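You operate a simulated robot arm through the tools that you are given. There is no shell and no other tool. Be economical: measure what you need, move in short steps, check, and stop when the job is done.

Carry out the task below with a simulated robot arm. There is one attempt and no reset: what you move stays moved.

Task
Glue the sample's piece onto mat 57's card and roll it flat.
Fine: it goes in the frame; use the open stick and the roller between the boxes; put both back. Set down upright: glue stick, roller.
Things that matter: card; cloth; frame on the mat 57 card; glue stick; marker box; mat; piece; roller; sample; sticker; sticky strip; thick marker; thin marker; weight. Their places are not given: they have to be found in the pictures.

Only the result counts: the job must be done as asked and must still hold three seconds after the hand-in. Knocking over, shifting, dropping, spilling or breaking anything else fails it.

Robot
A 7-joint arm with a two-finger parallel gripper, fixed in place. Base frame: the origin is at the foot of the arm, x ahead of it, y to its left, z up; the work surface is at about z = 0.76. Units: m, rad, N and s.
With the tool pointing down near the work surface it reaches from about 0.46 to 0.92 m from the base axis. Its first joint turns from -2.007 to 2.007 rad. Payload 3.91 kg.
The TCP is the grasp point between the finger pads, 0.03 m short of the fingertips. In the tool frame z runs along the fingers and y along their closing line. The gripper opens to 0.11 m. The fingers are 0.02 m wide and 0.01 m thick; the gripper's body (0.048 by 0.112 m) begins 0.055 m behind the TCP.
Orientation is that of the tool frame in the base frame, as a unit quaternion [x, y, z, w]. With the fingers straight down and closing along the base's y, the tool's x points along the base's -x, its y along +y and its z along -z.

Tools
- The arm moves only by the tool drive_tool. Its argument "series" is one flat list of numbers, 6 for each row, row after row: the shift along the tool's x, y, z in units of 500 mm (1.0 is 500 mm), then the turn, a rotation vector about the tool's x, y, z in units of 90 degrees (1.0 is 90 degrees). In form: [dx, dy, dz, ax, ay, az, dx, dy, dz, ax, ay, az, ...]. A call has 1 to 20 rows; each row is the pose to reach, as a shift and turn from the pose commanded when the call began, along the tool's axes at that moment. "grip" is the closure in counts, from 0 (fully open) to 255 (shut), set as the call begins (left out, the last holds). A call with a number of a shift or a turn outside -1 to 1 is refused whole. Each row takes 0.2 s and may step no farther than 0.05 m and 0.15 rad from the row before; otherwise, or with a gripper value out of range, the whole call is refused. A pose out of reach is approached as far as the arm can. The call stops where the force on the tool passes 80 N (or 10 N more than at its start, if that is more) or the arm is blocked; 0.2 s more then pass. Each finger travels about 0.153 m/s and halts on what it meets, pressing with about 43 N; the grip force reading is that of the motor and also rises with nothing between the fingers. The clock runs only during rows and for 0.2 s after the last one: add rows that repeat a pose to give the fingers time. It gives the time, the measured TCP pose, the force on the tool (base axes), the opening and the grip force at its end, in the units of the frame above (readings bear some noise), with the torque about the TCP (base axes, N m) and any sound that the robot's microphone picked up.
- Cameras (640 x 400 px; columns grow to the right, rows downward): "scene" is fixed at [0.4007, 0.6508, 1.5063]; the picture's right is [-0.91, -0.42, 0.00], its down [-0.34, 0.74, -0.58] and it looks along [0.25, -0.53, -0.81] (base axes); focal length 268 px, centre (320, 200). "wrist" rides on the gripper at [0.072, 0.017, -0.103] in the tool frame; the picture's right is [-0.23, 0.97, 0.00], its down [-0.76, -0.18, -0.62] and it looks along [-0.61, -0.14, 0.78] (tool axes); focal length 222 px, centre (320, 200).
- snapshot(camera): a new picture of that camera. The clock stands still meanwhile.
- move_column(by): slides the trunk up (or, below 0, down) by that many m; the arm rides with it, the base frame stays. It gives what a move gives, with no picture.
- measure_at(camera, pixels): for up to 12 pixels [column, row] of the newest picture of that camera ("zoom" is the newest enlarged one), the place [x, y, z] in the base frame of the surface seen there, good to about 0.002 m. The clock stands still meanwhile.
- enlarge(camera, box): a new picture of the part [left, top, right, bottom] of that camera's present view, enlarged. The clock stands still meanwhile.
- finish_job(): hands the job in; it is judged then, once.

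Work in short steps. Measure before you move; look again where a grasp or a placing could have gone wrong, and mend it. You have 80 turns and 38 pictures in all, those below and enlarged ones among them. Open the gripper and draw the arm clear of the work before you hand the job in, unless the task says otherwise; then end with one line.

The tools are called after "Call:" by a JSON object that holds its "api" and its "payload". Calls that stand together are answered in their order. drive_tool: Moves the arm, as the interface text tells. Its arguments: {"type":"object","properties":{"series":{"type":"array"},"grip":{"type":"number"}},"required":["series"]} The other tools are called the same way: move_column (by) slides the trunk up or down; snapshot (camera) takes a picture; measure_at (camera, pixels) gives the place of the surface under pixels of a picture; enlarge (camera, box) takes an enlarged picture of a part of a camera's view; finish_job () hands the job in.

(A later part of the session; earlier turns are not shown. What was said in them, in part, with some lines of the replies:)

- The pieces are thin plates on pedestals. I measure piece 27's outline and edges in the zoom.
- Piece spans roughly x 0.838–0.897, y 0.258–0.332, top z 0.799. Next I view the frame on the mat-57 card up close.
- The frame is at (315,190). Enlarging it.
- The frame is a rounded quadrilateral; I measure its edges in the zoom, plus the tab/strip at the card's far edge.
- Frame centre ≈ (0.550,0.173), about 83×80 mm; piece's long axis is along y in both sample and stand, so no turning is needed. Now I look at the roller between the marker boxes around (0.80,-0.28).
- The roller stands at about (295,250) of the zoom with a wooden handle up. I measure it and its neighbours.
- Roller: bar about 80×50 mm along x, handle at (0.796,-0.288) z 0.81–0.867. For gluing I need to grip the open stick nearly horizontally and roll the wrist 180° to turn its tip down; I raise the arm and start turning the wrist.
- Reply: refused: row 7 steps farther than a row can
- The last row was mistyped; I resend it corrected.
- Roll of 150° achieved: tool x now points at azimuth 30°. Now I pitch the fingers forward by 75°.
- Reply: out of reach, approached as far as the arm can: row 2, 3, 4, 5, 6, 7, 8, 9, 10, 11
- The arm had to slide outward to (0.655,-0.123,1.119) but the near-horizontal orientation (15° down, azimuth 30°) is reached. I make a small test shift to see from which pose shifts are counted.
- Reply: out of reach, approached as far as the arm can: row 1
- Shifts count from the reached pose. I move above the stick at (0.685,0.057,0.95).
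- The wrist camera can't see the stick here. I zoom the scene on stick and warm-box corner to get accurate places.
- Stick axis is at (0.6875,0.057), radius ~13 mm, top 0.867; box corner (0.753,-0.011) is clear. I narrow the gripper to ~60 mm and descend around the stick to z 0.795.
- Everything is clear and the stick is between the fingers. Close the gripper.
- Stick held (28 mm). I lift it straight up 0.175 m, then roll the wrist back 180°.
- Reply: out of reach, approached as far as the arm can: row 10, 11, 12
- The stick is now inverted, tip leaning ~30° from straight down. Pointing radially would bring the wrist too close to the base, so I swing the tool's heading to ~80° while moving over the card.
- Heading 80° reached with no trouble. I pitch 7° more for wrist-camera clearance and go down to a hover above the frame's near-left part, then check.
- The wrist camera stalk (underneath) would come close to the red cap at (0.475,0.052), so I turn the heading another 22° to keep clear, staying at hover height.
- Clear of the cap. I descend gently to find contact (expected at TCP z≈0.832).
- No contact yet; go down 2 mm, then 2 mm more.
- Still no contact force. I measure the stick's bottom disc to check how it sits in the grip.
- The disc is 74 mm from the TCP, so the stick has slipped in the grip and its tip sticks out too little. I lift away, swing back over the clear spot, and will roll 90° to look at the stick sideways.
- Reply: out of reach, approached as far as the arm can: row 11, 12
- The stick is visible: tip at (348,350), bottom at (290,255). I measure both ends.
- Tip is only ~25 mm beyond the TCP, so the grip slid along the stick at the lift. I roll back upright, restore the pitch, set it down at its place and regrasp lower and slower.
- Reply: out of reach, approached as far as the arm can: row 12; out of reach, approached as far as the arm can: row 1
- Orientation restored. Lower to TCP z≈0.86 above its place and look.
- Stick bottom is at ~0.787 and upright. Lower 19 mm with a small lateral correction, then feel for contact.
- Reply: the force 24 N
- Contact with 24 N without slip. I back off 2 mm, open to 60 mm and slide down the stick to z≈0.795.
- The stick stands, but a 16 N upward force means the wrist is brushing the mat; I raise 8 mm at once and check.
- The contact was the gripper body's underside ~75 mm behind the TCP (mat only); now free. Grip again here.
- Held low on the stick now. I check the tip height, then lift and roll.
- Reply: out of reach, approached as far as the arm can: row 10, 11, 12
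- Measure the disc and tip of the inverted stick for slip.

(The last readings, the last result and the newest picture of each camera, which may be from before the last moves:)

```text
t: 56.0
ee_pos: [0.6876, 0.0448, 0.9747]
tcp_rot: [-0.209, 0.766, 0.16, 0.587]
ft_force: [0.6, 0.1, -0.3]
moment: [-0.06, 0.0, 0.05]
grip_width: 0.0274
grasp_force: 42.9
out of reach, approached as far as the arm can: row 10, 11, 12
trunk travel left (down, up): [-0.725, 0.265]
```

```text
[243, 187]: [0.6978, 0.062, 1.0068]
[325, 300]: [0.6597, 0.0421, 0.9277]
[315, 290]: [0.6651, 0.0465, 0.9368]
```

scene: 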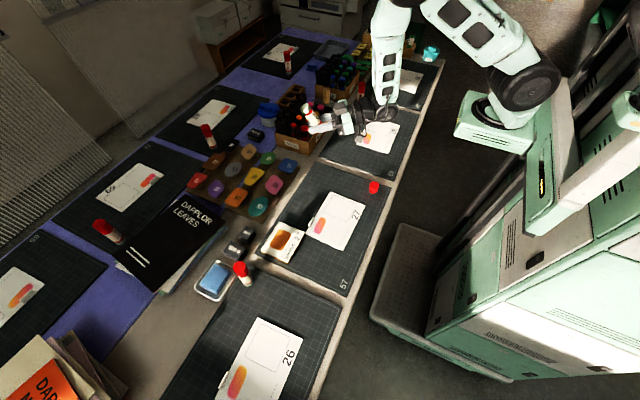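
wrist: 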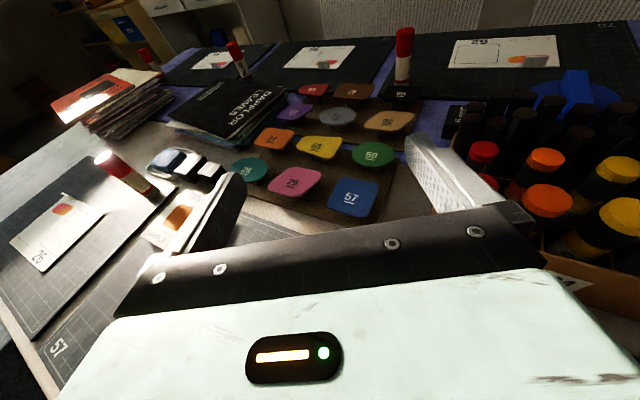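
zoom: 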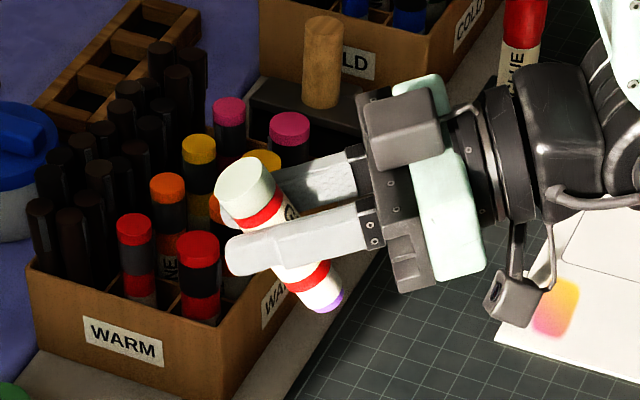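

No slip (disc 38 mm above TCP, tip 64 mm beyond). Swing over the card again with heading 102°, then pitch 7° more.

Call:
{"api": "drive_tool", "payload": {"series": [0.0204, 0.0448, -0.0118, -0.0859, 0, -0.0231, 0.0408, 0.0897, -0.0236, -0.1717, 0, -0.0462, 0.0612, 0.1345, -0.0355, -0.2576, 0, -0.0693, 0.0816, 0.1794, -0.0473, -0.3435, 0, -0.0924, 0.102, 0.2242, -0.0591, -0.4293, 0, -0.1156, 0.1224, 0.2691, -0.0709, -0.5152, 0, -0.1387, 0.1428, 0.3139, -0.0828, -0.6011, 0, -0.1618, 0.1632, 0.3588, -0.0946, -0.6869, 0, -0.1849, 0.1836, 0.4036, -0.1064, -0.7728, 0, -0.208, 0.1836, 0.4036, -0.1064, -0.7728, 0, -0.208]}}

Call:
{"api": "drive_tool", "payload": {"series": [0, 0, 0, 0, 0.04, 0, 0, 0, 0, 0, 0.0778, 0, 0, 0, 0, 0, 0.0778, 0]}}

```text
t: 58.2
ee_pos: [0.5246, 0.1877, 0.9007]
tcp_rot: [0.618, -0.5, -0.472, -0.381]
ft_force: [-0.1, -0.1, -0.3]
moment: [0.01, 0.0, 0.01]
grip_width: 0.0281
grasp_force: 42.4
out of reach, approached as far as the arm can: row 9, 10
trunk travel left (down, up): [-0.725, 0.265]
```

```text
t: 59.0
ee_pos: [0.5263, 0.1882, 0.9007]
tcp_rot: [0.645, -0.522, -0.434, -0.352]
ft_force: [0.3, -0.4, -0.6]
moment: [0.05, 0.0, -0.04]
grip_width: 0.0277
grasp_force: 43.4
trunk travel left (down, up): [-0.725, 0.265]
```

Good. Descend to TCP z≈0.835 above the start of the first stroke.

Call:
{"api": "drive_tool", "payload": {"series": [0.05, 0.007, 0.0147, 0, 0, 0, 0.1, 0.007, 0.0294, 0, 0, 0, 0.1266, 0.007, 0.0372, 0, 0, 0, 0.1266, 0.007, 0.0372, 0, 0, 0]}}

Call:
{"api": "drive_tool", "payload": {"series": [0.0056, 0, 0.0023, 0, 0, 0, 0.0111, 0, 0.0045, 0, 0, 0, 0.0111, 0, 0.0045, 0, 0, 0]}}

Call:
{"api": "drive_tool", "payload": {"series": [0.0037, 0, 0.0015, 0, 0, 0, 0.0037, 0, 0.0015, 0, 0, 0]}}

```text
t: 60.0
ee_pos: [0.5239, 0.1801, 0.8354]
tcp_rot: [0.645, -0.522, -0.434, -0.352]
ft_force: [-0.7, 0.1, -0.9]
moment: [-0.01, 0.0, -0.02]
grip_width: 0.0277
grasp_force: 42.9
trunk travel left (down, up): [-0.725, 0.265]
```

```text
t: 60.8
ee_pos: [0.5236, 0.1801, 0.8298]
tcp_rot: [0.644, -0.523, -0.433, -0.353]
ft_force: [0.0, -0.2, -0.3]
moment: [-0.05, 0.0, 0.02]
grip_width: 0.0278
grasp_force: 43.1
trunk travel left (down, up): [-0.725, 0.265]
```

```text
t: 61.4
ee_pos: [0.5231, 0.1814, 0.8274]
tcp_rot: [0.644, -0.522, -0.434, -0.352]
ft_force: [-1.6, -0.3, 1.1]
moment: [-0.08, -0.03, 0.0]
grip_width: 0.028
grasp_force: 43.1
trunk travel left (down, up): [-0.725, 0.265]
```

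A hint of contact. One more millimetre.

Call:
{"api": "drive_tool", "payload": {"series": [0.0019, 0, 0.0008, 0, 0, 0, 0.0019, 0, 0.0008, 0, 0, 0]}}

```text
t: 62.0
ee_pos: [0.5233, 0.1799, 0.8278]
tcp_rot: [0.645, -0.522, -0.433, -0.352]
ft_force: [0.8, -0.6, 5.2]
moment: [-0.15, -0.06, 0.01]
grip_width: 0.0278
grasp_force: 43.0
trunk travel left (down, up): [-0.725, 0.265]
```

Contact at ~5 N. First two strokes along x inside the frame, then check.

Call:
{"api": "drive_tool", "payload": {"series": [0.0023, -0.0293, -0.0058, 0, 0, 0, 0.0047, -0.0587, -0.0116, 0, 0, 0, 0.007, -0.088, -0.0173, 0, 0, 0, -0.0018, -0.093, 0.0045, 0, 0, 0, -0.0041, -0.0637, 0.0102, 0, 0, 0, -0.0065, -0.0343, 0.016, 0, 0, 0, -0.0088, -0.005, 0.0218, 0, 0, 0]}}

Call:
{"api": "enlarge", "payload": {"camera": "scene", "box": [290, 175, 386, 235]}}

```text
t: 63.6
ee_pos: [0.5233, 0.1918, 0.8275]
tcp_rot: [0.644, -0.522, -0.434, -0.352]
ft_force: [1.1, 1.1, 7.3]
moment: [-0.13, -0.13, 0.05]
grip_width: 0.0276
grasp_force: 43.6
trunk travel left (down, up): [-0.725, 0.265]
```

```text
6.67 times, centred on (338, 205) of scene
```

zoom: 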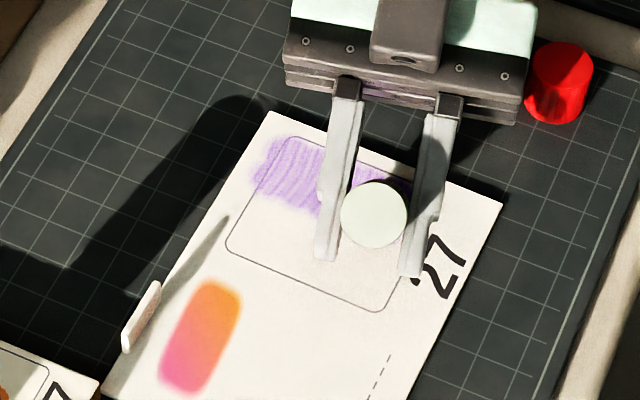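

Purple glue is deposited, overshooting a bit at the far-x end. I measure the patch before continuing.

Call:
{"api": "measure_at", "payload": {"camera": "zoom", "pixels": [[255, 180], [290, 137], [262, 195], [310, 215], [228, 245], [375, 310], [290, 140], [270, 112]]}}

```text
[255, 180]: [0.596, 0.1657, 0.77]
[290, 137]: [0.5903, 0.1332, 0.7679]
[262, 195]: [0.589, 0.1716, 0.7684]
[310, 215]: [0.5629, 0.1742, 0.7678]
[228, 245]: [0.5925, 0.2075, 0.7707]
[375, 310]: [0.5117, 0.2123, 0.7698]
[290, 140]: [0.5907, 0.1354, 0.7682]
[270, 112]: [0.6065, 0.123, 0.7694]
```

The footprint reaches ~14–20 mm beyond the contact point, so I shorten the x range and do three more strokes up to y≈0.196, then lift off.

Call:
{"api": "drive_tool", "payload": {"series": [-0.0088, -0.005, 0.0218, 0, 0, 0, -0.0061, -0.0383, 0.0152, 0, 0, 0, -0.0035, -0.0715, 0.0087, 0, 0, 0, -0.0109, -0.0757, 0.0268, 0, 0, 0, -0.0135, -0.0425, 0.0333, 0, 0, 0, -0.0162, -0.0092, 0.0399, 0, 0, 0, -0.0235, -0.0133, 0.058, 0, 0, 0, -0.0208, -0.0466, 0.0514, 0, 0, 0, -0.0182, -0.0798, 0.0449, 0, 0, 0, -0.0738, -0.0798, 0.0224, 0, 0, 0, -0.1572, -0.0798, -0.0114, 0, 0, 0]}}

Call:
{"api": "drive_tool", "payload": {"series": [-0.05, 0, -0.08, 0, 0, 0, -0.05, 0, -0.08, 0, 0, 0]}}

Call:
{"api": "enlarge", "payload": {"camera": "scene", "box": [290, 175, 386, 235]}}

```text
t: 66.0
ee_pos: [0.5569, 0.2246, 0.9037]
tcp_rot: [0.645, -0.522, -0.434, -0.351]
ft_force: [0.4, 0.8, -1.4]
moment: [0.01, 0.0, -0.01]
grip_width: 0.028
grasp_force: 43.1
trunk travel left (down, up): [-0.725, 0.265]
```

```text
t: 66.6
ee_pos: [0.5646, 0.1982, 0.9401]
tcp_rot: [0.645, -0.523, -0.433, -0.351]
ft_force: [-0.5, 0.0, -1.9]
moment: [0.02, 0.01, 0.0]
grip_width: 0.0279
grasp_force: 42.5
trunk travel left (down, up): [-0.725, 0.265]
```

```text
6.67 times, centred on (338, 205) of scene
```

zoom: 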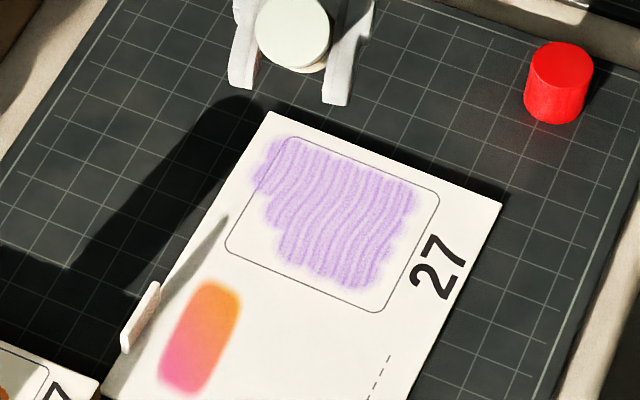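

The frame is well covered with glue. Swing back to the stick's place and roll it upright.

Call:
{"api": "drive_tool", "payload": {"series": [0.0096, -0.0197, -0.0357, 0.0824, 0, 0.0334, 0.0193, -0.0394, -0.0713, 0.1647, 0, 0.0667, 0.0289, -0.0591, -0.107, 0.2471, 0, 0.1001, 0.0386, -0.0788, -0.1427, 0.3295, 0, 0.1334, 0.0482, -0.0984, -0.1783, 0.4118, 0, 0.1668, 0.0579, -0.1181, -0.214, 0.4942, 0, 0.2001, 0.0675, -0.1378, -0.2497, 0.5766, 0, 0.2335, 0.0772, -0.1575, -0.2853, 0.6589, 0, 0.2668, 0.0868, -0.1772, -0.321, 0.7413, 0, 0.3002, 0.0868, -0.1772, -0.321, 0.7413, 0, 0.3002]}}

Call:
{"api": "drive_tool", "payload": {"series": [0, 0, 0, 0, 0, 0.09, 0, 0, 0, 0, 0, 0.18, 0, 0, 0, 0, 0, 0.27, 0, 0, 0, 0, 0, 0.36, 0, 0, 0, 0, 0, 0.45, 0, 0, 0, 0, 0, 0.54, 0, 0, 0, 0, 0, 0.63, 0, 0, 0, 0, 0, 0.72, 0, 0, 0, 0, 0, 0.81, 0, 0, 0, 0, 0, 0.9, 0, 0, 0, 0, 0, 0.98, 0, 0, 0, 0, 0, 1.0]}}

Call:
{"api": "drive_tool", "payload": {"series": [0, 0, 0, 0, 0, 0.09, 0, 0, 0, 0, 0, 0.18, 0, 0, 0, 0, 0, 0.27, 0, 0, 0, 0, 0, 0.36, 0, 0, 0, 0, 0, 0.45, 0, 0, 0, 0, 0, 0.54, 0, 0, 0, 0, 0, 0.63, 0, 0, 0, 0, 0, 0.72, 0, 0, 0, 0, 0, 0.81, 0, 0, 0, 0, 0, 0.9, 0, 0, 0, 0, 0, 0.98, 0, 0, 0, 0, 0, 1.0]}}

Call:
{"api": "drive_tool", "payload": {"series": [0, 0, 0, 0, 0.04, 0, 0, 0, 0, 0, 0.0778, 0, 0, 0, 0, 0, 0.0778, 0]}}

```text
t: 68.8
ee_pos: [0.6853, 0.0513, 0.9612]
tcp_rot: [-0.217, 0.8, 0.148, 0.539]
ft_force: [0.5, 0.2, -0.9]
moment: [0.01, -0.03, -0.01]
grip_width: 0.028
grasp_force: 43.7
out of reach, approached as far as the arm can: row 9
trunk travel left (down, up): [-0.725, 0.265]
```

```text
t: 71.4
ee_pos: [0.6915, 0.0595, 0.9854]
tcp_rot: [0.408, 0.722, 0.482, 0.281]
ft_force: [-0.3, 0.6, -0.6]
moment: [0.02, -0.05, -0.06]
grip_width: 0.0281
grasp_force: 42.9
out of reach, approached as far as the arm can: row 1, 2, 3, 4, 5, 6, 7, 8, 9, 10, 11, 12
trunk travel left (down, up): [-0.725, 0.265]
```

```text
t: 74.0
ee_pos: [0.6921, 0.0582, 0.9856]
tcp_rot: [0.801, 0.215, 0.539, -0.145]
ft_force: [0.7, -0.6, -0.3]
moment: [0.03, -0.01, 0.0]
grip_width: 0.0279
grasp_force: 42.7
trunk travel left (down, up): [-0.725, 0.265]
```

```text
t: 74.8
ee_pos: [0.6887, 0.0593, 0.9788]
tcp_rot: [0.776, 0.216, 0.572, -0.156]
ft_force: [-0.8, 1.7, -0.4]
moment: [0.0, 0.0, -0.05]
grip_width: 0.0277
grasp_force: 42.6
out of reach, approached as far as the arm can: row 1, 2, 3
trunk travel left (down, up): [-0.725, 0.265]
```

Pitch is 2° short there due to reach; I descend to z 0.85 while completing the pitch, then read.

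Call:
{"api": "drive_tool", "payload": {"series": [-0.08, 0, 0.022, 0, 0, 0, -0.16, 0, 0.044, 0, 0, 0, -0.2, 0, 0.0545, 0, 0.013, 0, -0.2488, 0, 0.0678, 0, 0.0256, 0, -0.2488, 0, 0.0678, 0, 0.0256, 0]}}

```text
t: 76.0
ee_pos: [0.6917, 0.0598, 0.8555]
tcp_rot: [0.755, 0.202, 0.603, -0.16]
ft_force: [-0.4, 0.3, -0.3]
moment: [0.0, 0.0, -0.01]
grip_width: 0.0277
grasp_force: 43.3
trunk travel left (down, up): [-0.725, 0.265]
```

Now pitch is 2° over; I correct it and go to z≈0.82 above the place.

Call:
{"api": "drive_tool", "payload": {"series": [-0.03, -0.001, 0, 0, -0.0245, 0, -0.0716, -0.001, 0.001, 0, -0.0245, 0, -0.0716, -0.001, 0.001, 0, -0.0245, 0]}}

Call:
{"api": "enlarge", "payload": {"camera": "scene", "box": [280, 125, 360, 185]}}

Call:
{"api": "measure_at", "payload": {"camera": "zoom", "pixels": [[298, 310], [298, 180], [270, 250], [322, 250], [310, 290]]}}

```text
t: 76.8
ee_pos: [0.6854, 0.0565, 0.8202]
tcp_rot: [0.765, 0.206, 0.589, -0.157]
ft_force: [0.3, -0.8, -1.0]
moment: [0.01, -0.01, 0.01]
grip_width: 0.0279
grasp_force: 42.9
trunk travel left (down, up): [-0.725, 0.265]
```

```text
6.67 times, centred on (320, 155) of scene
```

zoom: 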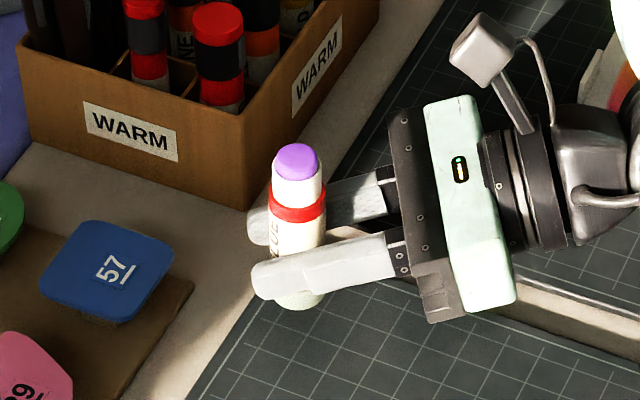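

```text
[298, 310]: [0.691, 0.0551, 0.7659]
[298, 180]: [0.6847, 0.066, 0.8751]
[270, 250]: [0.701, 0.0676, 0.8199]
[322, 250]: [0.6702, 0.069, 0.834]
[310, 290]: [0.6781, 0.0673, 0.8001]
```

Upright. Lower 17.5 mm to the table and feel.

Call:
{"api": "drive_tool", "payload": {"series": [-0.017, 0, 0.0046, 0, 0, 0, -0.0338, 0, 0.0091, 0, 0, 0, -0.0338, 0, 0.0091, 0, 0, 0]}}

```text
t: 77.6
ee_pos: [0.6852, 0.0558, 0.8043]
tcp_rot: [0.766, 0.206, 0.589, -0.157]
ft_force: [-0.3, -0.5, -1.0]
moment: [-0.02, -0.02, -0.01]
grip_width: 0.028
grasp_force: 42.9
trunk travel left (down, up): [-0.725, 0.265]
```

Call:
{"api": "drive_tool", "payload": {"series": [-0.0029, 0, 0.0008, 0, 0, 0, -0.0029, 0, 0.0008, 0, 0, 0]}}

```text
t: 78.2
ee_pos: [0.6851, 0.0553, 0.8026]
tcp_rot: [0.766, 0.206, 0.589, -0.157]
ft_force: [0.3, -0.1, -1.4]
moment: [-0.01, 0.01, 0.0]
grip_width: 0.0278
grasp_force: 42.9
trunk travel left (down, up): [-0.725, 0.265]
```

No contact yet; another 1 mm and check.

Call:
{"api": "drive_tool", "payload": {"series": [-0.0022, 0, 0.0006, 0, 0, 0, -0.0022, 0, 0.0006, 0, 0, 0]}}

Call:
{"api": "drive_tool", "payload": {"series": [-0.002, 0, 0.0005, 0, 0, 0, -0.002, 0, 0.0005, 0, 0, 0]}}

```text
t: 78.8
ee_pos: [0.6857, 0.0547, 0.8025]
tcp_rot: [0.766, 0.206, 0.589, -0.157]
ft_force: [-0.7, -1.2, 0.8]
moment: [-0.04, 0.01, -0.01]
grip_width: 0.0276
grasp_force: 43.6
trunk travel left (down, up): [-0.725, 0.265]
```

```text
t: 79.4
ee_pos: [0.685, 0.0551, 0.8015]
tcp_rot: [0.765, 0.206, 0.59, -0.158]
ft_force: [-1.6, -1.3, 7.1]
moment: [-0.04, 0.09, -0.02]
grip_width: 0.0279
grasp_force: 43.0
trunk travel left (down, up): [-0.725, 0.265]
```

Seated at ~7 N. Open to 60 mm, then rise straight up.

Call:
{"api": "drive_tool", "payload": {"series": [0, 0, 0, 0, 0, 0, 0, 0, 0, 0, 0, 0, 0.03, 0, -0.0081, 0, 0, 0, 0.1, 0, -0.027, 0, 0, 0, 0.18, 0, -0.0485, 0, 0, 0, 0.26, 0, -0.07, 0, 0, 0, 0.32, 0, -0.0861, 0, 0, 0], "grip": 116}}

Call:
{"api": "snapshot", "payload": {"camera": "scene"}}

```text
t: 81.0
ee_pos: [0.6855, 0.0551, 0.9692]
tcp_rot: [0.766, 0.206, 0.589, -0.158]
ft_force: [-0.3, -0.5, -0.2]
moment: [0.0, -0.03, 0.05]
grip_width: 0.06
grasp_force: 0.0
trunk travel left (down, up): [-0.725, 0.265]
```

```text
9 pictures are left
```

scene: 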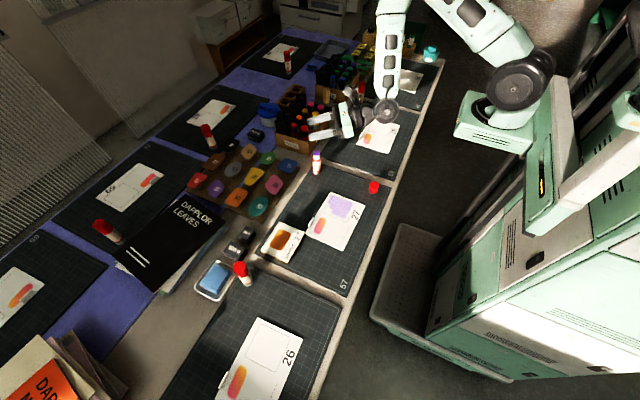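

The stick stands upright again. I bring the tool back to pointing down (pitch −75°), then turn so the fingers close along x for the piece.

Call:
{"api": "drive_tool", "payload": {"series": [0, 0, 0, 0, -0.09, 0, 0, 0, 0, 0, -0.18, 0, 0, 0, 0, 0, -0.27, 0, 0, 0, 0, 0, -0.36, 0, 0, 0, 0, 0, -0.45, 0, 0, 0, 0, 0, -0.54, 0, 0, 0, 0, 0, -0.63, 0, 0, 0, 0, 0, -0.72, 0, 0, 0, 0, 0, -0.8, 0, 0, 0, 0, 0, -0.833, 0, 0, 0, 0, 0, -0.833, 0], "grip": 97}}

Call:
{"api": "drive_tool", "payload": {"series": [0, 0, 0, 0, 0, -0.09, 0, 0, 0, 0, 0, -0.18, 0, 0, 0, 0, 0, -0.27, 0, 0, 0, 0, 0, -0.36, 0, 0, 0, 0, 0, -0.45, 0, 0, 0, 0, 0, -0.54, 0, 0, 0, 0, 0, -0.63, 0, 0, 0, 0, 0, -0.667, 0, 0, 0, 0, 0, -0.667]}}

```text
t: 83.4
ee_pos: [0.6857, 0.0546, 0.9678]
tcp_rot: [0.966, 0.258, 0.0, 0.0]
ft_force: [-0.8, -0.4, 0.3]
moment: [-0.04, 0.0, -0.03]
grip_width: 0.0684
grasp_force: 0.1
out of reach, approached as far as the arm can: row 1
trunk travel left (down, up): [-0.725, 0.265]
```

```text
t: 85.4
ee_pos: [0.6854, 0.0556, 0.9668]
tcp_rot: [0.706, 0.708, 0.001, 0.001]
ft_force: [-0.4, 0.8, -0.5]
moment: [-0.02, 0.0, 0.03]
grip_width: 0.068
grasp_force: 0.1
trunk travel left (down, up): [-0.725, 0.265]
```

Tool is vertical with fingers closing along x. Move over piece 27 at (0.868,0.296), z 0.90.

Call:
{"api": "drive_tool", "payload": {"series": [0.0687, 0.0521, 0, 0, 0, 0, 0.1374, 0.1043, 0, 0, 0, 0, 0.206, 0.156, 0.02, 0, 0, 0, 0.275, 0.2086, 0.05, 0, 0, 0, 0.3436, 0.261, 0.08, 0, 0, 0, 0.412, 0.313, 0.11, 0, 0, 0, 0.481, 0.365, 0.134, 0, 0, 0, 0.481, 0.365, 0.134, 0, 0, 0]}}

Call:
{"api": "enlarge", "payload": {"camera": "scene", "box": [190, 155, 286, 215]}}

```text
t: 87.2
ee_pos: [0.8309, 0.2632, 0.9018]
tcp_rot: [0.706, 0.708, 0.001, 0.002]
ft_force: [0.4, -0.6, 0.1]
moment: [-0.01, -0.01, 0.0]
grip_width: 0.0682
grasp_force: 0.0
out of reach, approached as far as the arm can: row 6, 7, 8
trunk travel left (down, up): [-0.725, 0.265]
```

```text
6.67 times, centred on (238, 185) of scene
```

zoom: 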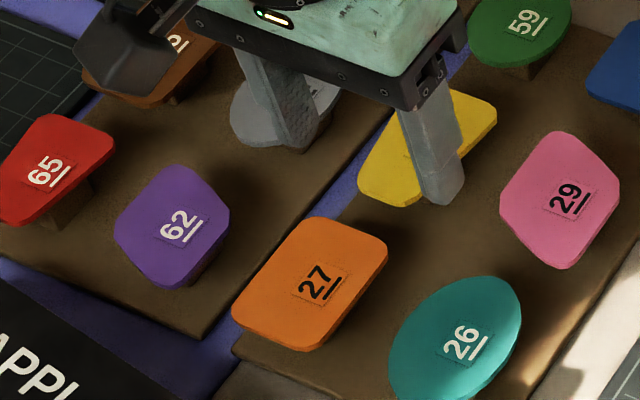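

Reach falls short at this height, so I raise the column 0.15 m to gain reach, and measure piece 27 outline and teal's edge in this zoom.

Call:
{"api": "measure_at", "payload": {"camera": "zoom", "pixels": [[350, 231], [308, 222], [378, 262], [350, 300], [312, 340], [270, 328], [240, 308], [270, 265], [310, 283], [395, 340], [430, 295], [400, 380]]}}

Call:
{"api": "move_column", "payload": {"by": 0.15}}

```text
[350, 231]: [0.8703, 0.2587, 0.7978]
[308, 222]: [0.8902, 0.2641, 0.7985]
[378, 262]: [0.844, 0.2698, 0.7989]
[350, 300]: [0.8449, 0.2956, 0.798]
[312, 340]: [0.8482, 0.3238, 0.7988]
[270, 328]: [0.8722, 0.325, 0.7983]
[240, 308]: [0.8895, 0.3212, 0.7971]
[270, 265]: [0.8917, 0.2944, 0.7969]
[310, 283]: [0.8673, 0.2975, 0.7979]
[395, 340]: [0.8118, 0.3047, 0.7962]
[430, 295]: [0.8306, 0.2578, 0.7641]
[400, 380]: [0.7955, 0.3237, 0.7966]
```

```text
t: 89.0
ee_pos: [0.8318, 0.2631, 1.052]
tcp_rot: [0.707, 0.707, 0.0, 0.001]
ft_force: [0.2, -0.6, -0.5]
moment: [0.02, -0.04, 0.0]
grip_width: 0.068
grasp_force: 0.2
trunk travel left (down, up): [-0.875, 0.115]
```

Piece centre (0.8675,0.292), x-width ~52 mm, teal edge ~0.815. Descend over it.

Call:
{"api": "drive_tool", "payload": {"series": [0.0144, 0.0178, 0.08, 0, 0, 0, 0.0289, 0.0357, 0.16, 0, 0, 0, 0.0433, 0.0535, 0.24, 0, 0, 0, 0.0578, 0.0714, 0.304, 0, 0, 0, 0.0578, 0.0714, 0.304, 0, 0, 0]}}

```text
t: 90.2
ee_pos: [0.8217, 0.2552, 0.9535]
tcp_rot: [0.707, 0.707, 0.001, 0.0]
ft_force: [0.1, 0.5, 0.1]
moment: [-0.03, 0.02, 0.0]
grip_width: 0.0681
grasp_force: 0.1
out of reach, approached as far as the arm can: row 1, 2, 3, 4, 5
trunk travel left (down, up): [-0.875, 0.115]
```

Reach is limited in this wrist posture. Piece gaps also allow closing along y (yellow is ~23 mm away), so I turn back to the original wrist roll while rising inward, then lower the column.

Call:
{"api": "drive_tool", "payload": {"series": [-0.006, -0.01, -0.035, 0, 0, -0.09, -0.012, -0.02, -0.07, 0, 0, -0.18, -0.018, -0.03, -0.105, 0, 0, -0.27, -0.024, -0.04, -0.14, 0, 0, -0.36, -0.03, -0.05, -0.175, 0, 0, -0.45, -0.036, -0.06, -0.21, 0, 0, -0.54, -0.042, -0.07, -0.245, 0, 0, -0.63, -0.048, -0.08, -0.28, 0, 0, -0.72, -0.054, -0.09, -0.315, 0, 0, -0.81, -0.06, -0.1, -0.35, 0, 0, -0.9, -0.066, -0.11, -0.38, 0, 0, -0.98, -0.07, -0.12, -0.4, 0, 0, -1.0, -0.07, -0.12, -0.4, 0, 0, -1.0], "grip": 65}}

Call:
{"api": "move_column", "payload": {"by": -0.2}}

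```text
t: 93.0
ee_pos: [0.7641, 0.2175, 1.1519]
tcp_rot: [-0.001, 1.0, 0.0, 0.0]
ft_force: [-0.5, 1.0, -0.2]
moment: [0.04, 0.02, 0.02]
grip_width: 0.0818
grasp_force: 0.1
trunk travel left (down, up): [-0.875, 0.115]
```

```text
t: 95.1
ee_pos: [0.7631, 0.2196, 0.9514]
tcp_rot: [0.0, 1.0, 0.001, 0.0]
ft_force: [-0.3, -0.4, -0.2]
moment: [-0.03, -0.02, 0.0]
grip_width: 0.0821
grasp_force: 0.2
trunk travel left (down, up): [-0.675, 0.315]
```

Now try going over the piece with this roll.

Call:
{"api": "drive_tool", "payload": {"series": [-0.07, 0.05, 0.02, 0, 0, 0, -0.14, 0.1, 0.05, 0, 0, 0, -0.209, 0.147, 0.08, 0, 0, 0, -0.209, 0.147, 0.1, 0, 0, 0, -0.209, 0.147, 0.1, 0, 0, 0]}}

```text
t: 96.3
ee_pos: [0.8321, 0.2672, 0.9008]
tcp_rot: [-0.001, 1.0, 0.0, 0.001]
ft_force: [-0.9, -0.2, 1.3]
moment: [0.02, -0.05, 0.06]
grip_width: 0.082
grasp_force: 0.0
out of reach, approached as far as the arm can: row 3, 4, 5
trunk travel left (down, up): [-0.675, 0.315]
```

Straight-down reach tops out at ~0.874 m, so I tilt the tool 20° outward (closing still along y) and aim for (0.8585,0.2925).

Call:
{"api": "drive_tool", "payload": {"series": [0, 0, 0, 0, -0.08, 0, -0.02, 0.02, 0, 0, -0.16, 0, -0.0528, 0.0506, 0.02, 0, -0.2222, 0, -0.0528, 0.0506, 0.04, 0, -0.2222, 0, -0.0528, 0.0506, 0.04, 0, -0.2222, 0]}}

Call:
{"api": "enlarge", "payload": {"camera": "scene", "box": [190, 150, 286, 210]}}

```text
t: 97.5
ee_pos: [0.8588, 0.2932, 0.8791]
tcp_rot: [0.0, 0.985, 0.0, 0.174]
ft_force: [-1.0, 0.1, -0.2]
moment: [-0.02, 0.03, -0.03]
grip_width: 0.0821
grasp_force: 0.1
trunk travel left (down, up): [-0.675, 0.315]
```

```text
6.67 times, centred on (238, 180) of scene
```

zoom: 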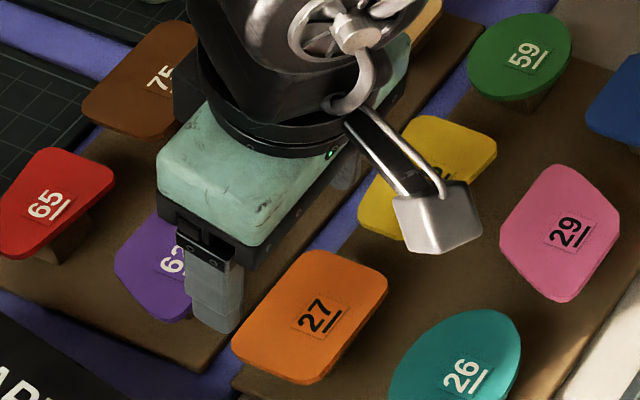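

Fingers are lined up over piece 27. Descend to TCP z 0.823 (fingertips ~3 mm below the plate).

Call:
{"api": "drive_tool", "payload": {"series": [0.012, 0, 0.033, 0, 0, 0, 0.024, 0, 0.066, 0, 0, 0, 0.0383, 0, 0.1053, 0, 0, 0, 0.0383, 0, 0.1053, 0, 0, 0]}}

Call:
{"api": "drive_tool", "payload": {"series": [0, 0, 0, 0, 0, 0, 0, 0, 0, 0, 0, 0, 0, 0, 0, 0, 0, 0], "grip": 255}}

```text
t: 98.5
ee_pos: [0.8608, 0.2927, 0.8246]
tcp_rot: [0.0, 0.985, 0.001, 0.174]
ft_force: [0.3, -0.3, 0.8]
moment: [0.03, 0.01, 0.0]
grip_width: 0.0821
grasp_force: 0.2
trunk travel left (down, up): [-0.675, 0.315]
```

```text
t: 99.3
ee_pos: [0.8618, 0.2928, 0.8248]
tcp_rot: [0.0, 0.985, 0.0, 0.175]
ft_force: [0.1, 0.0, 0.1]
moment: [0.0, -0.01, -0.01]
grip_width: 0.0697
grasp_force: 43.3
trunk travel left (down, up): [-0.675, 0.315]
```

Gripped at 70 mm, matching the piece. Lift straight up 80 mm and check.

Call:
{"api": "drive_tool", "payload": {"series": [-0.0068, 0, -0.0188, 0, 0, 0, -0.0137, 0, -0.0376, 0, 0, 0, -0.0274, 0, -0.0752, 0, 0, 0, -0.041, 0, -0.113, 0, 0, 0, -0.0547, 0, -0.1504, 0, 0, 0, -0.0547, 0, -0.1504, 0, 0, 0]}}

Call:
{"api": "enlarge", "payload": {"camera": "scene", "box": [190, 125, 286, 205]}}

```text
t: 100.7
ee_pos: [0.8589, 0.2948, 0.9042]
tcp_rot: [-0.001, 0.985, -0.001, 0.174]
ft_force: [0.3, -0.5, -0.1]
moment: [0.01, 0.02, -0.02]
grip_width: 0.0698
grasp_force: 43.4
trunk travel left (down, up): [-0.675, 0.315]
```

```text
5.00 times, centred on (238, 165) of scene
```

zoom: 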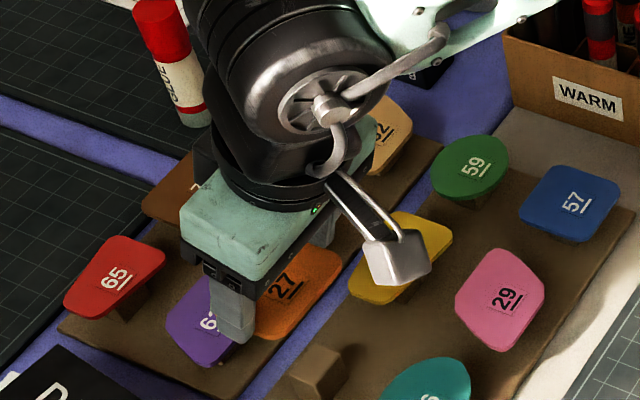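

The piece is up and its post stays. I measure its top to get height and tilt relative to the TCP.

Call:
{"api": "measure_at", "payload": {"camera": "zoom", "pixels": [[330, 262], [305, 315], [285, 285], [265, 330], [318, 295], [336, 256]]}}

```text
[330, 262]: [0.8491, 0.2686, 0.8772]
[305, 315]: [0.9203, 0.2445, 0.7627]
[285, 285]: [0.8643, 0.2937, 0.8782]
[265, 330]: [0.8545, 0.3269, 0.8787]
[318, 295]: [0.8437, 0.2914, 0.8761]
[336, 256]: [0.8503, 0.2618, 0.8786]
```

Plate is level, 26 mm below TCP. Carry it to above the frame centre: TCP (0.542,0.174,0.90).

Call:
{"api": "drive_tool", "payload": {"series": [0.0663, -0.0266, -0.0241, 0, 0, 0, 0.1327, -0.0531, -0.0482, 0, 0, 0, 0.199, -0.0797, -0.0723, 0, 0, 0, 0.2653, -0.1062, -0.0964, 0, 0, 0, 0.3317, -0.1328, -0.1206, 0, 0, 0, 0.398, -0.1593, -0.1447, 0, 0, 0, 0.4643, -0.1859, -0.1688, 0, 0, 0, 0.5307, -0.2124, -0.1929, 0, 0, 0, 0.597, -0.239, -0.217, 0, 0, 0, 0.597, -0.239, -0.217, 0, 0, 0]}}

```text
t: 102.9
ee_pos: [0.545, 0.1749, 0.9018]
tcp_rot: [0.0, 0.985, 0.0, 0.174]
ft_force: [0.2, 0.4, 0.2]
moment: [0.01, 0.0, 0.02]
grip_width: 0.0699
grasp_force: 42.9
trunk travel left (down, up): [-0.675, 0.315]
```

Descend to TCP z≈0.806 and check before releasing.

Call:
{"api": "drive_tool", "payload": {"series": [0.02, 0, 0.055, 0, 0, 0, 0.04, 0, 0.11, 0, 0, 0, 0.0585, 0, 0.15, 0, 0, 0, 0.0688, 0, 0.1772, 0, 0, 0, 0.0688, 0, 0.1772, 0, 0, 0]}}

Call:
{"api": "enlarge", "payload": {"camera": "scene", "box": [300, 170, 396, 230]}}

Call:
{"api": "measure_at", "payload": {"camera": "zoom", "pixels": [[280, 190], [300, 200], [250, 230], [330, 240]]}}

```text
t: 104.1
ee_pos: [0.5414, 0.1746, 0.808]
tcp_rot: [0.0, 0.985, 0.0, 0.174]
ft_force: [-0.5, -0.5, 0.1]
moment: [-0.03, 0.02, 0.01]
grip_width: 0.0697
grasp_force: 43.4
trunk travel left (down, up): [-0.675, 0.315]
```

```text
6.67 times, centred on (348, 200) of scene
```

zoom: 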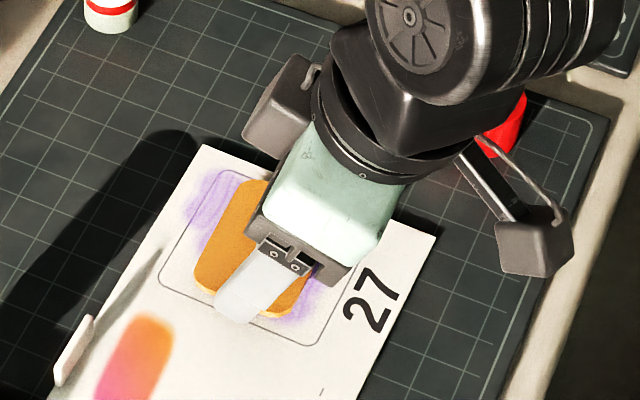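

```text
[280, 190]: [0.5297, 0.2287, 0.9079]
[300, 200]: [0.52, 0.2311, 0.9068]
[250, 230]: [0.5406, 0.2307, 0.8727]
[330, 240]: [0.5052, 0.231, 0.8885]
```

The piece is centred in the frame. Lower 4 mm and feel for contact.

Call:
{"api": "drive_tool", "payload": {"series": [0.0014, 0, 0.0038, 0, 0, 0, 0.0027, 0, 0.0075, 0, 0, 0, 0.0027, 0, 0.0075, 0, 0, 0]}}

Call:
{"api": "drive_tool", "payload": {"series": [0.001, 0, 0.0028, 0, 0, 0, 0.001, 0, 0.0028, 0, 0, 0]}}

```text
t: 104.9
ee_pos: [0.5404, 0.1745, 0.8049]
tcp_rot: [0.0, 0.985, 0.0, 0.175]
ft_force: [-0.4, -1.1, -0.2]
moment: [0.0, -0.03, 0.01]
grip_width: 0.0701
grasp_force: 43.0
trunk travel left (down, up): [-0.675, 0.315]
```

```text
t: 105.5
ee_pos: [0.5419, 0.1749, 0.8029]
tcp_rot: [0.0, 0.985, 0.0, 0.175]
ft_force: [-0.2, 1.0, 0.5]
moment: [-0.01, -0.01, 0.01]
grip_width: 0.07
grasp_force: 43.2
trunk travel left (down, up): [-0.675, 0.315]
```

Call:
{"api": "drive_tool", "payload": {"series": [0.001, 0, 0.0028, 0, 0, 0, 0.001, 0, 0.0028, 0, 0, 0]}}

```text
t: 106.1
ee_pos: [0.5405, 0.175, 0.8007]
tcp_rot: [-0.001, 0.985, 0.0, 0.174]
ft_force: [1.0, -0.3, -0.4]
moment: [0.02, -0.01, 0.02]
grip_width: 0.07
grasp_force: 43.2
trunk travel left (down, up): [-0.675, 0.315]
```

Still free; one more millimetre.

Call:
{"api": "drive_tool", "payload": {"series": [0.0008, 0, 0.0021, 0, 0, 0, 0.0008, 0, 0.0021, 0, 0, 0]}}

```text
t: 106.7
ee_pos: [0.5401, 0.1736, 0.7997]
tcp_rot: [0.0, 0.985, -0.001, 0.175]
ft_force: [2.2, -1.6, 12.2]
moment: [-0.04, -0.03, 0.01]
grip_width: 0.0699
grasp_force: 43.1
trunk travel left (down, up): [-0.675, 0.315]
```

Contact (12 N). Back off ~0.8 mm, release to 82 mm, then rise straight up.

Call:
{"api": "drive_tool", "payload": {"series": [-0.0006, 0, -0.0016, 0, 0, 0, -0.0006, 0, -0.0016, 0, 0, 0]}}

Call:
{"api": "drive_tool", "payload": {"series": [0, 0, 0, 0, 0, 0, 0, 0, 0, 0, 0, 0, -0.0068, 0, -0.0188, 0, 0, 0, -0.0342, 0, -0.094, 0, 0, 0, -0.0615, 0, -0.169, 0, 0, 0, -0.0957, 0, -0.263, 0, 0, 0, -0.123, 0, -0.338, 0, 0, 0], "grip": 65}}

```text
t: 107.3
ee_pos: [0.541, 0.1742, 0.8014]
tcp_rot: [-0.001, 0.985, 0.0, 0.175]
ft_force: [3.1, 1.0, 5.9]
moment: [0.02, -0.08, -0.03]
grip_width: 0.0696
grasp_force: 42.9
trunk travel left (down, up): [-0.675, 0.315]
```

```text
t: 108.9
ee_pos: [0.5405, 0.1746, 0.9829]
tcp_rot: [-0.001, 0.985, 0.0, 0.175]
ft_force: [0.4, -0.3, 0.0]
moment: [-0.03, 0.04, -0.02]
grip_width: 0.082
grasp_force: 0.0
trunk travel left (down, up): [-0.675, 0.315]
```

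The piece is released. Next the roller: I straighten the tool to vertical and move above its handle near (0.80,-0.288), then look.

Call:
{"api": "drive_tool", "payload": {"series": [-0.0376, -0.0767, 0.0137, 0, 0.0185, 0, -0.0752, -0.1533, 0.0273, 0, 0.037, 0, -0.1128, -0.23, 0.041, 0, 0.0556, 0, -0.1503, -0.3067, 0.0547, 0, 0.0741, 0, -0.1879, -0.3833, 0.0683, 0, 0.0926, 0, -0.2255, -0.46, 0.082, 0, 0.1111, 0, -0.2631, -0.5367, 0.0957, 0, 0.1296, 0, -0.3007, -0.6133, 0.1093, 0, 0.1481, 0, -0.3383, -0.69, 0.123, 0, 0.1667, 0, -0.3758, -0.7667, 0.1367, 0, 0.1852, 0, -0.4134, -0.8433, 0.1503, 0, 0.2037, 0, -0.451, -0.92, 0.164, 0, 0.2222, 0, -0.451, -0.92, 0.164, 0, 0.2222, 0], "grip": 93}}

Call:
{"api": "enlarge", "payload": {"camera": "scene", "box": [285, 65, 381, 125]}}

```text
t: 111.7
ee_pos: [0.7799, -0.2865, 0.9812]
tcp_rot: [-0.001, 1.0, 0.001, 0.001]
ft_force: [-1.0, 0.3, -0.2]
moment: [-0.01, 0.01, 0.02]
grip_width: 0.0698
grasp_force: 0.0
trunk travel left (down, up): [-0.675, 0.315]
```

```text
6.67 times, centred on (333, 95) of scene
```

zoom: 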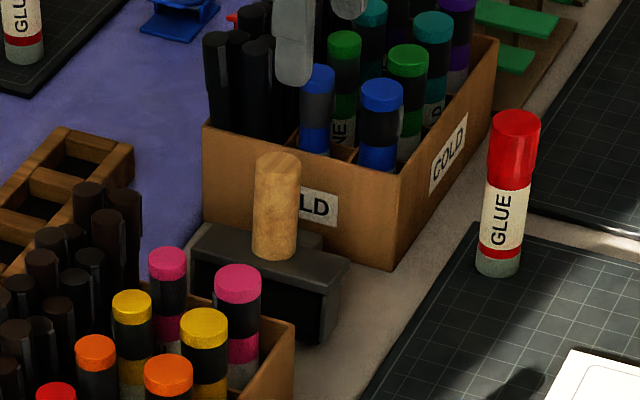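

Call:
{"api": "measure_at", "payload": {"camera": "zoom", "pixels": [[276, 158], [276, 175], [258, 210], [276, 210], [294, 210], [276, 252], [215, 228], [345, 265], [205, 262], [335, 300], [315, 340], [300, 245]]}}

```text
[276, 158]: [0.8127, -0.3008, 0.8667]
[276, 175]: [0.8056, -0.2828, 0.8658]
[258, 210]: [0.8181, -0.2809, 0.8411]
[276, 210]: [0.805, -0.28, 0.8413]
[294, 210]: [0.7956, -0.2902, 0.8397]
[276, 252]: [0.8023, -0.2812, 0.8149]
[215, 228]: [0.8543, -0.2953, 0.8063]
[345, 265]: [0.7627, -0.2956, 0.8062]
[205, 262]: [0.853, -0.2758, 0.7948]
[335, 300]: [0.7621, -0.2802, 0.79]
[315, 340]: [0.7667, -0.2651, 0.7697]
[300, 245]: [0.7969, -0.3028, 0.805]
```

Handle axis at (0.8095,-0.292), top 0.867, bar along x (0.762–0.855). Descend, grip the handle at z 0.845, and lift slowly.

Call:
{"api": "drive_tool", "payload": {"series": [-0.03, -0.011, 0.04, 0, 0, 0, -0.0592, -0.011, 0.1, 0, 0, 0, -0.0592, -0.011, 0.18, 0, 0, 0, -0.0592, -0.011, 0.24, 0, 0, 0, -0.0592, -0.011, 0.2724, 0, 0, 0, -0.0592, -0.011, 0.2724, 0, 0, 0]}}

Call:
{"api": "drive_tool", "payload": {"series": [0, 0, 0, 0, 0, 0, 0, 0, 0, 0, 0, 0, 0, 0, 0, 0, 0, 0], "grip": 255}}

Call:
{"api": "drive_tool", "payload": {"series": [0, 0, -0.01, 0, 0, 0, 0, 0, -0.02, 0, 0, 0, 0, 0, -0.04, 0, 0, 0, 0, 0, -0.06, 0, 0, 0, 0, 0, -0.1, 0, 0, 0, 0, 0, -0.14, 0, 0, 0, 0, 0, -0.2, 0, 0, 0, 0, 0, -0.26, 0, 0, 0, 0, 0, -0.26, 0, 0, 0]}}

Call:
{"api": "enlarge", "payload": {"camera": "scene", "box": [285, 45, 381, 105]}}

```text
t: 113.1
ee_pos: [0.8093, -0.2921, 0.8459]
tcp_rot: [0.0, 1.0, 0.0, 0.0]
ft_force: [-0.9, 0.4, -1.0]
moment: [0.03, -0.01, -0.02]
grip_width: 0.0699
grasp_force: 0.0
trunk travel left (down, up): [-0.675, 0.315]
```

```text
t: 113.9
ee_pos: [0.81, -0.292, 0.848]
tcp_rot: [0.0, 1.0, 0.0, 0.0]
ft_force: [0.6, -0.5, 6.5]
moment: [0.12, -0.07, -0.02]
grip_width: 0.028
grasp_force: 42.9
trunk travel left (down, up): [-0.675, 0.315]
```

```text
t: 115.9
ee_pos: [0.8087, -0.2928, 0.9759]
tcp_rot: [0.0, 1.0, -0.001, 0.001]
ft_force: [-0.2, -0.1, -2.9]
moment: [-0.01, 0.02, 0.01]
grip_width: 0.0282
grasp_force: 43.2
trunk travel left (down, up): [-0.675, 0.315]
```

```text
6.67 times, centred on (333, 75) of scene
```

zoom: 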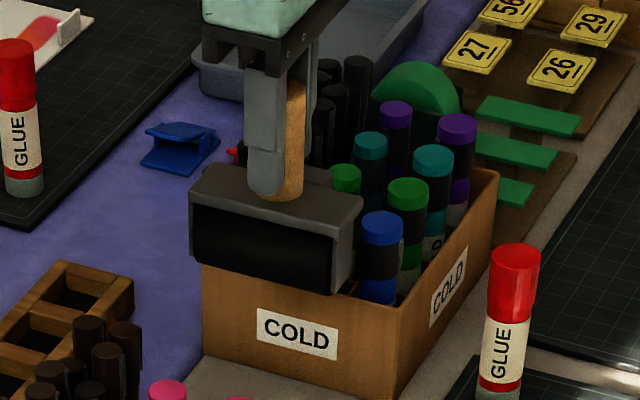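

Roller held; the black cylinder's axis lies along x, so it rolls along y. I carry it inward first, then over the piece, and lower to a hover.

Call:
{"api": "measure_at", "payload": {"camera": "zoom", "pixels": [[215, 178], [345, 205], [275, 205], [340, 290], [200, 245], [270, 270]]}}

Call:
{"api": "drive_tool", "payload": {"series": [0.075, 0, -0.04, 0, 0, 0, 0.15, 0, -0.06, 0, 0, 0, 0.225, 0, -0.06, 0, 0, 0, 0.3, 0, -0.06, 0, 0, 0, 0.3198, 0.0847, -0.06, 0, 0, 0, 0.3396, 0.1695, -0.06, 0, 0, 0, 0.3595, 0.2542, -0.06, 0, 0, 0, 0.3793, 0.3389, -0.06, 0, 0, 0, 0.3991, 0.4236, -0.06, 0, 0, 0, 0.4189, 0.5084, -0.06, 0, 0, 0, 0.4387, 0.5931, -0.06, 0, 0, 0, 0.4585, 0.6778, -0.06, 0, 0, 0, 0.4784, 0.7625, -0.06, 0, 0, 0, 0.4982, 0.8473, -0.06, 0, 0, 0, 0.518, 0.932, -0.06, 0, 0, 0, 0.518, 0.932, -0.06, 0, 0, 0]}}

Call:
{"api": "drive_tool", "payload": {"series": [0, 0, 0.08, 0, 0, 0, 0, 0, 0.16, 0, 0, 0, 0, 0, 0.23, 0, 0, 0, 0, 0, 0.264, 0, 0, 0, 0, 0, 0.264, 0, 0, 0]}}

Call:
{"api": "enlarge", "payload": {"camera": "scene", "box": [300, 170, 396, 230]}}

```text
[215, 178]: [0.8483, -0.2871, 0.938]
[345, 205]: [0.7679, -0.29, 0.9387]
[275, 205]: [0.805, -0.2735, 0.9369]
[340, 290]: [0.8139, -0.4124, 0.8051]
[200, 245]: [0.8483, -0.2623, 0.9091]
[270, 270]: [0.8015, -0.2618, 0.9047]
```

```text
t: 119.3
ee_pos: [0.5514, 0.1752, 1.0014]
tcp_rot: [0.0, 1.0, 0.0, 0.001]
ft_force: [0.3, -0.4, -1.9]
moment: [-0.02, -0.02, -0.03]
grip_width: 0.0281
grasp_force: 43.0
trunk travel left (down, up): [-0.675, 0.315]
```

```text
t: 120.5
ee_pos: [0.552, 0.1758, 0.8724]
tcp_rot: [-0.001, 1.0, 0.0, 0.001]
ft_force: [-0.8, 0.9, -3.0]
moment: [0.0, -0.03, 0.0]
grip_width: 0.0282
grasp_force: 42.9
trunk travel left (down, up): [-0.675, 0.315]
```

```text
6.67 times, centred on (348, 200) of scene
```

zoom: 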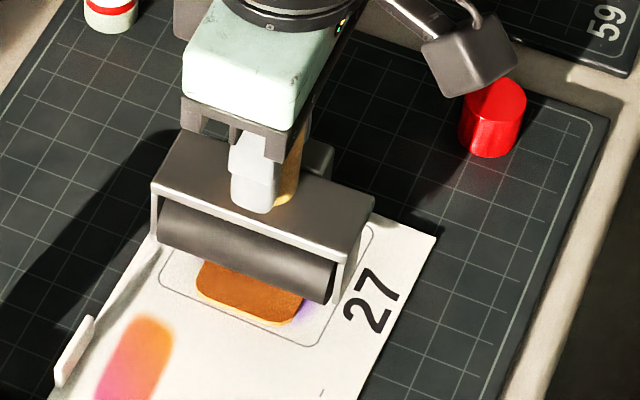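

No slip; the roller hovers centred over the piece. Lower to near contact in three small steps, reading force.

Call:
{"api": "drive_tool", "payload": {"series": [0, 0, 0.012, 0, 0, 0, 0, 0, 0.023, 0, 0, 0, 0, 0, 0.023, 0, 0, 0]}}

Call:
{"api": "drive_tool", "payload": {"series": [0, 0, 0.003, 0, 0, 0, 0, 0, 0.003, 0, 0, 0]}}

Call:
{"api": "drive_tool", "payload": {"series": [0, 0, 0.002, 0, 0, 0, 0, 0, 0.002, 0, 0, 0]}}

```text
t: 121.3
ee_pos: [0.5527, 0.1739, 0.8599]
tcp_rot: [0.0, 1.0, 0.0, 0.001]
ft_force: [0.8, 0.0, -3.1]
moment: [-0.02, 0.01, -0.01]
grip_width: 0.0281
grasp_force: 43.1
trunk travel left (down, up): [-0.675, 0.315]
```

```text
t: 121.9
ee_pos: [0.5518, 0.1755, 0.8598]
tcp_rot: [0.0, 1.0, 0.0, 0.001]
ft_force: [0.5, -0.5, -2.2]
moment: [0.05, -0.01, 0.01]
grip_width: 0.0281
grasp_force: 43.0
trunk travel left (down, up): [-0.675, 0.315]
```

```text
t: 122.5
ee_pos: [0.5516, 0.1757, 0.8588]
tcp_rot: [0.001, 1.0, 0.0, 0.002]
ft_force: [-1.0, 0.1, 5.5]
moment: [0.14, 0.07, -0.03]
grip_width: 0.0283
grasp_force: 43.3
trunk travel left (down, up): [-0.675, 0.315]
```

Contact at ~8 N, line ~17 mm on the +y side of the TCP. Press 1 mm more and roll back and forth across the piece.

Call:
{"api": "drive_tool", "payload": {"series": [0, 0, 0.002, 0, 0, 0, 0, 0.025, 0.002, 0, 0, 0, 0, -0.007, 0.002, 0, 0, 0, 0, -0.039, 0.002, 0, 0, 0, 0, -0.071, 0.002, 0, 0, 0, 0, -0.1, 0.002, 0, 0, 0]}}

Call:
{"api": "drive_tool", "payload": {"series": [0, 0.032, 0, 0, 0, 0, 0, 0.064, 0, 0, 0, 0, 0, 0.096, 0, 0, 0, 0, 0, 0.125, 0, 0, 0, 0]}}

Call:
{"api": "drive_tool", "payload": {"series": [0, -0.032, 0, 0, 0, 0, 0, -0.064, 0, 0, 0, 0, 0, -0.096, 0, 0, 0, 0, 0, -0.125, 0, 0, 0, 0, 0, -0.096, 0, 0, 0, 0, 0, -0.064, 0, 0, 0, 0]}}

```text
t: 123.9
ee_pos: [0.5505, 0.1254, 0.8575]
tcp_rot: [0.0, 1.0, -0.001, 0.001]
ft_force: [3.8, -5.0, 33.5]
moment: [0.02, -0.2, -0.08]
grip_width: 0.0281
grasp_force: 43.4
trunk travel left (down, up): [-0.675, 0.315]
```

```text
t: 124.9
ee_pos: [0.549, 0.1878, 0.858]
tcp_rot: [0.0, 1.0, 0.001, 0.002]
ft_force: [3.9, 0.3, 46.9]
moment: [0.63, -0.4, 0.0]
grip_width: 0.0279
grasp_force: 42.5
trunk travel left (down, up): [-0.675, 0.315]
```

```text
t: 126.3
ee_pos: [0.5512, 0.1552, 0.8593]
tcp_rot: [0.001, 1.0, 0.0, 0.001]
ft_force: [-6.9, 0.0, 32.6]
moment: [0.44, 0.8, 0.09]
grip_width: 0.0278
grasp_force: 42.9
trunk travel left (down, up): [-0.675, 0.315]
```

Rolled at 30–45 N over the whole piece. Lift off and carry the roller back above its place, then take a scene picture.

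Call:
{"api": "drive_tool", "payload": {"series": [0, 0, -0.09, 0, 0, 0, 0, 0, -0.18, 0, 0, 0, 0, 0, -0.27, 0, 0, 0, 0, 0, -0.29, 0, 0, 0, -0.0198, -0.0814, -0.29, 0, 0, 0, -0.0396, -0.1627, -0.29, 0, 0, 0, -0.0595, -0.2441, -0.29, 0, 0, 0, -0.0793, -0.3255, -0.29, 0, 0, 0, -0.0991, -0.4068, -0.29, 0, 0, 0, -0.1189, -0.4882, -0.29, 0, 0, 0, -0.1387, -0.5695, -0.29, 0, 0, 0, -0.1585, -0.6509, -0.29, 0, 0, 0, -0.1784, -0.7323, -0.29, 0, 0, 0, -0.1982, -0.8136, -0.29, 0, 0, 0, -0.218, -0.895, -0.29, 0, 0, 0, -0.293, -0.895, -0.29, 0, 0, 0, -0.368, -0.895, -0.29, 0, 0, 0, -0.443, -0.895, -0.29, 0, 0, 0, -0.517, -0.895, -0.29, 0, 0, 0, -0.517, -0.895, -0.29, 0, 0, 0]}}

Call:
{"api": "snapshot", "payload": {"camera": "scene"}}

Call:
{"api": "measure_at", "payload": {"camera": "scene", "pixels": [[340, 208], [330, 205], [350, 210], [341, 200], [318, 155], [318, 171]]}}

```text
t: 130.5
ee_pos: [0.8085, -0.2922, 1.0028]
tcp_rot: [-0.001, 1.0, 0.0, 0.001]
ft_force: [-0.6, -0.8, -2.3]
moment: [0.01, 0.01, 0.01]
grip_width: 0.0277
grasp_force: 42.9
trunk travel left (down, up): [-0.675, 0.315]
```

```text
1 pictures are left
```

scene: 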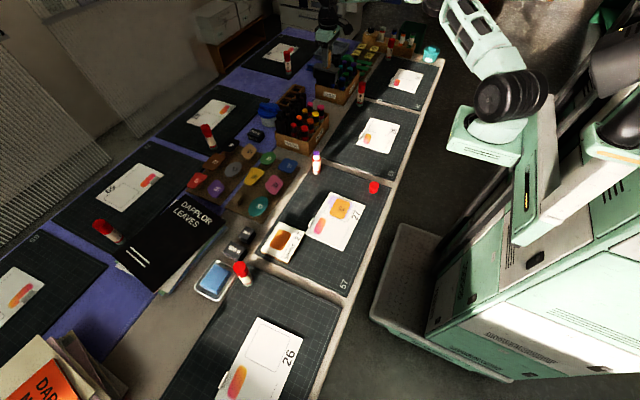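

```text
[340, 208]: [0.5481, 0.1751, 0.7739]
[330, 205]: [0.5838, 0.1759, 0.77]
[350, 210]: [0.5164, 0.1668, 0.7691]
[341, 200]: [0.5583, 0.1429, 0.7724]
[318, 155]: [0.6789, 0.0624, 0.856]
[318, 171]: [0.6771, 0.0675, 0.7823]
```

The piece sits centred in the frame and flat. Lower the roller to the table, stepping near the expected contact at ~0.847.

Call:
{"api": "drive_tool", "payload": {"series": [0, 0, 0.09, 0, 0, 0, 0, 0, 0.18, 0, 0, 0, 0, 0, 0.25, 0, 0, 0, 0, 0, 0.29, 0, 0, 0, 0, 0, 0.305, 0, 0, 0, 0, 0, 0.305, 0, 0, 0]}}

Call:
{"api": "drive_tool", "payload": {"series": [0, 0, 0.004, 0, 0, 0, 0, 0, 0.004, 0, 0, 0]}}

Call:
{"api": "drive_tool", "payload": {"series": [0, 0, 0.003, 0, 0, 0, 0, 0, 0.003, 0, 0, 0]}}

```text
t: 131.9
ee_pos: [0.8101, -0.2918, 0.8502]
tcp_rot: [0.0, 1.0, 0.0, 0.001]
ft_force: [0.6, 0.2, -3.8]
moment: [0.01, -0.02, 0.02]
grip_width: 0.0282
grasp_force: 43.3
trunk travel left (down, up): [-0.675, 0.315]
```

```text
t: 132.5
ee_pos: [0.8106, -0.2908, 0.8484]
tcp_rot: [-0.001, 1.0, -0.001, 0.001]
ft_force: [-0.5, 0.0, -3.6]
moment: [0.0, 0.03, 0.01]
grip_width: 0.0281
grasp_force: 43.1
trunk travel left (down, up): [-0.675, 0.315]
```

```text
t: 133.1
ee_pos: [0.8107, -0.2921, 0.8471]
tcp_rot: [0.0, 1.0, -0.001, 0.001]
ft_force: [-0.4, -1.2, 0.3]
moment: [0.03, -0.03, -0.01]
grip_width: 0.0281
grasp_force: 42.8
trunk travel left (down, up): [-0.675, 0.315]
```

Just touching. Half a millimetre more, then open to 70 mm and rise clear; final picture of the roller.

Call:
{"api": "drive_tool", "payload": {"series": [0, 0, 0.0012, 0, 0, 0, 0, 0, 0.0012, 0, 0, 0]}}

Call:
{"api": "drive_tool", "payload": {"series": [0, 0, 0, 0, 0, 0, 0, 0, 0, 0, 0, 0, 0, 0, 0, 0, 0, 0, 0, 0, -0.03, 0, 0, 0, 0, 0, -0.1, 0, 0, 0, 0, 0, -0.18, 0, 0, 0, 0, 0, -0.27, 0, 0, 0, 0.08, 0, -0.32, 0, 0, 0, 0.16, 0, -0.36, 0, 0, 0, 0.25, 0, -0.4, 0, 0, 0], "grip": 93}}

Call:
{"api": "enlarge", "payload": {"camera": "scene", "box": [270, 65, 400, 225]}}

```text
t: 133.7
ee_pos: [0.8087, -0.2922, 0.8466]
tcp_rot: [0.0, 1.0, 0.0, 0.002]
ft_force: [0.5, 0.0, 6.8]
moment: [0.14, 0.01, -0.02]
grip_width: 0.0281
grasp_force: 42.8
trunk travel left (down, up): [-0.675, 0.315]
```

```text
t: 135.9
ee_pos: [0.6836, -0.2904, 1.0481]
tcp_rot: [0.0, 1.0, 0.0, 0.001]
ft_force: [1.6, 0.7, -0.5]
moment: [-0.02, 0.02, -0.03]
grip_width: 0.07
grasp_force: 0.0
trunk travel left (down, up): [-0.675, 0.315]
```

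```text
2.50 times, centred on (335, 145) of scene
5 turns are left
```

zoom: 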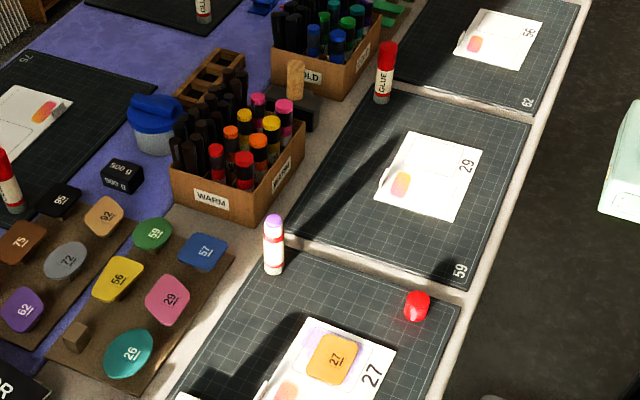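

Piece 27 sits in the frame, and both the open stick and the roller stand upright in their places. The gripper is open and clear, so I hand in.

Call:
{"api": "finish_job", "payload": {}}

```text
The job is handed in.
```

I glued piece 27 into the frame on mat 57's card and rolled it flat. The open glue stick and the roller are back in their places, both standing upright. A little glue went about 4 mm past the frame line at the far edge.
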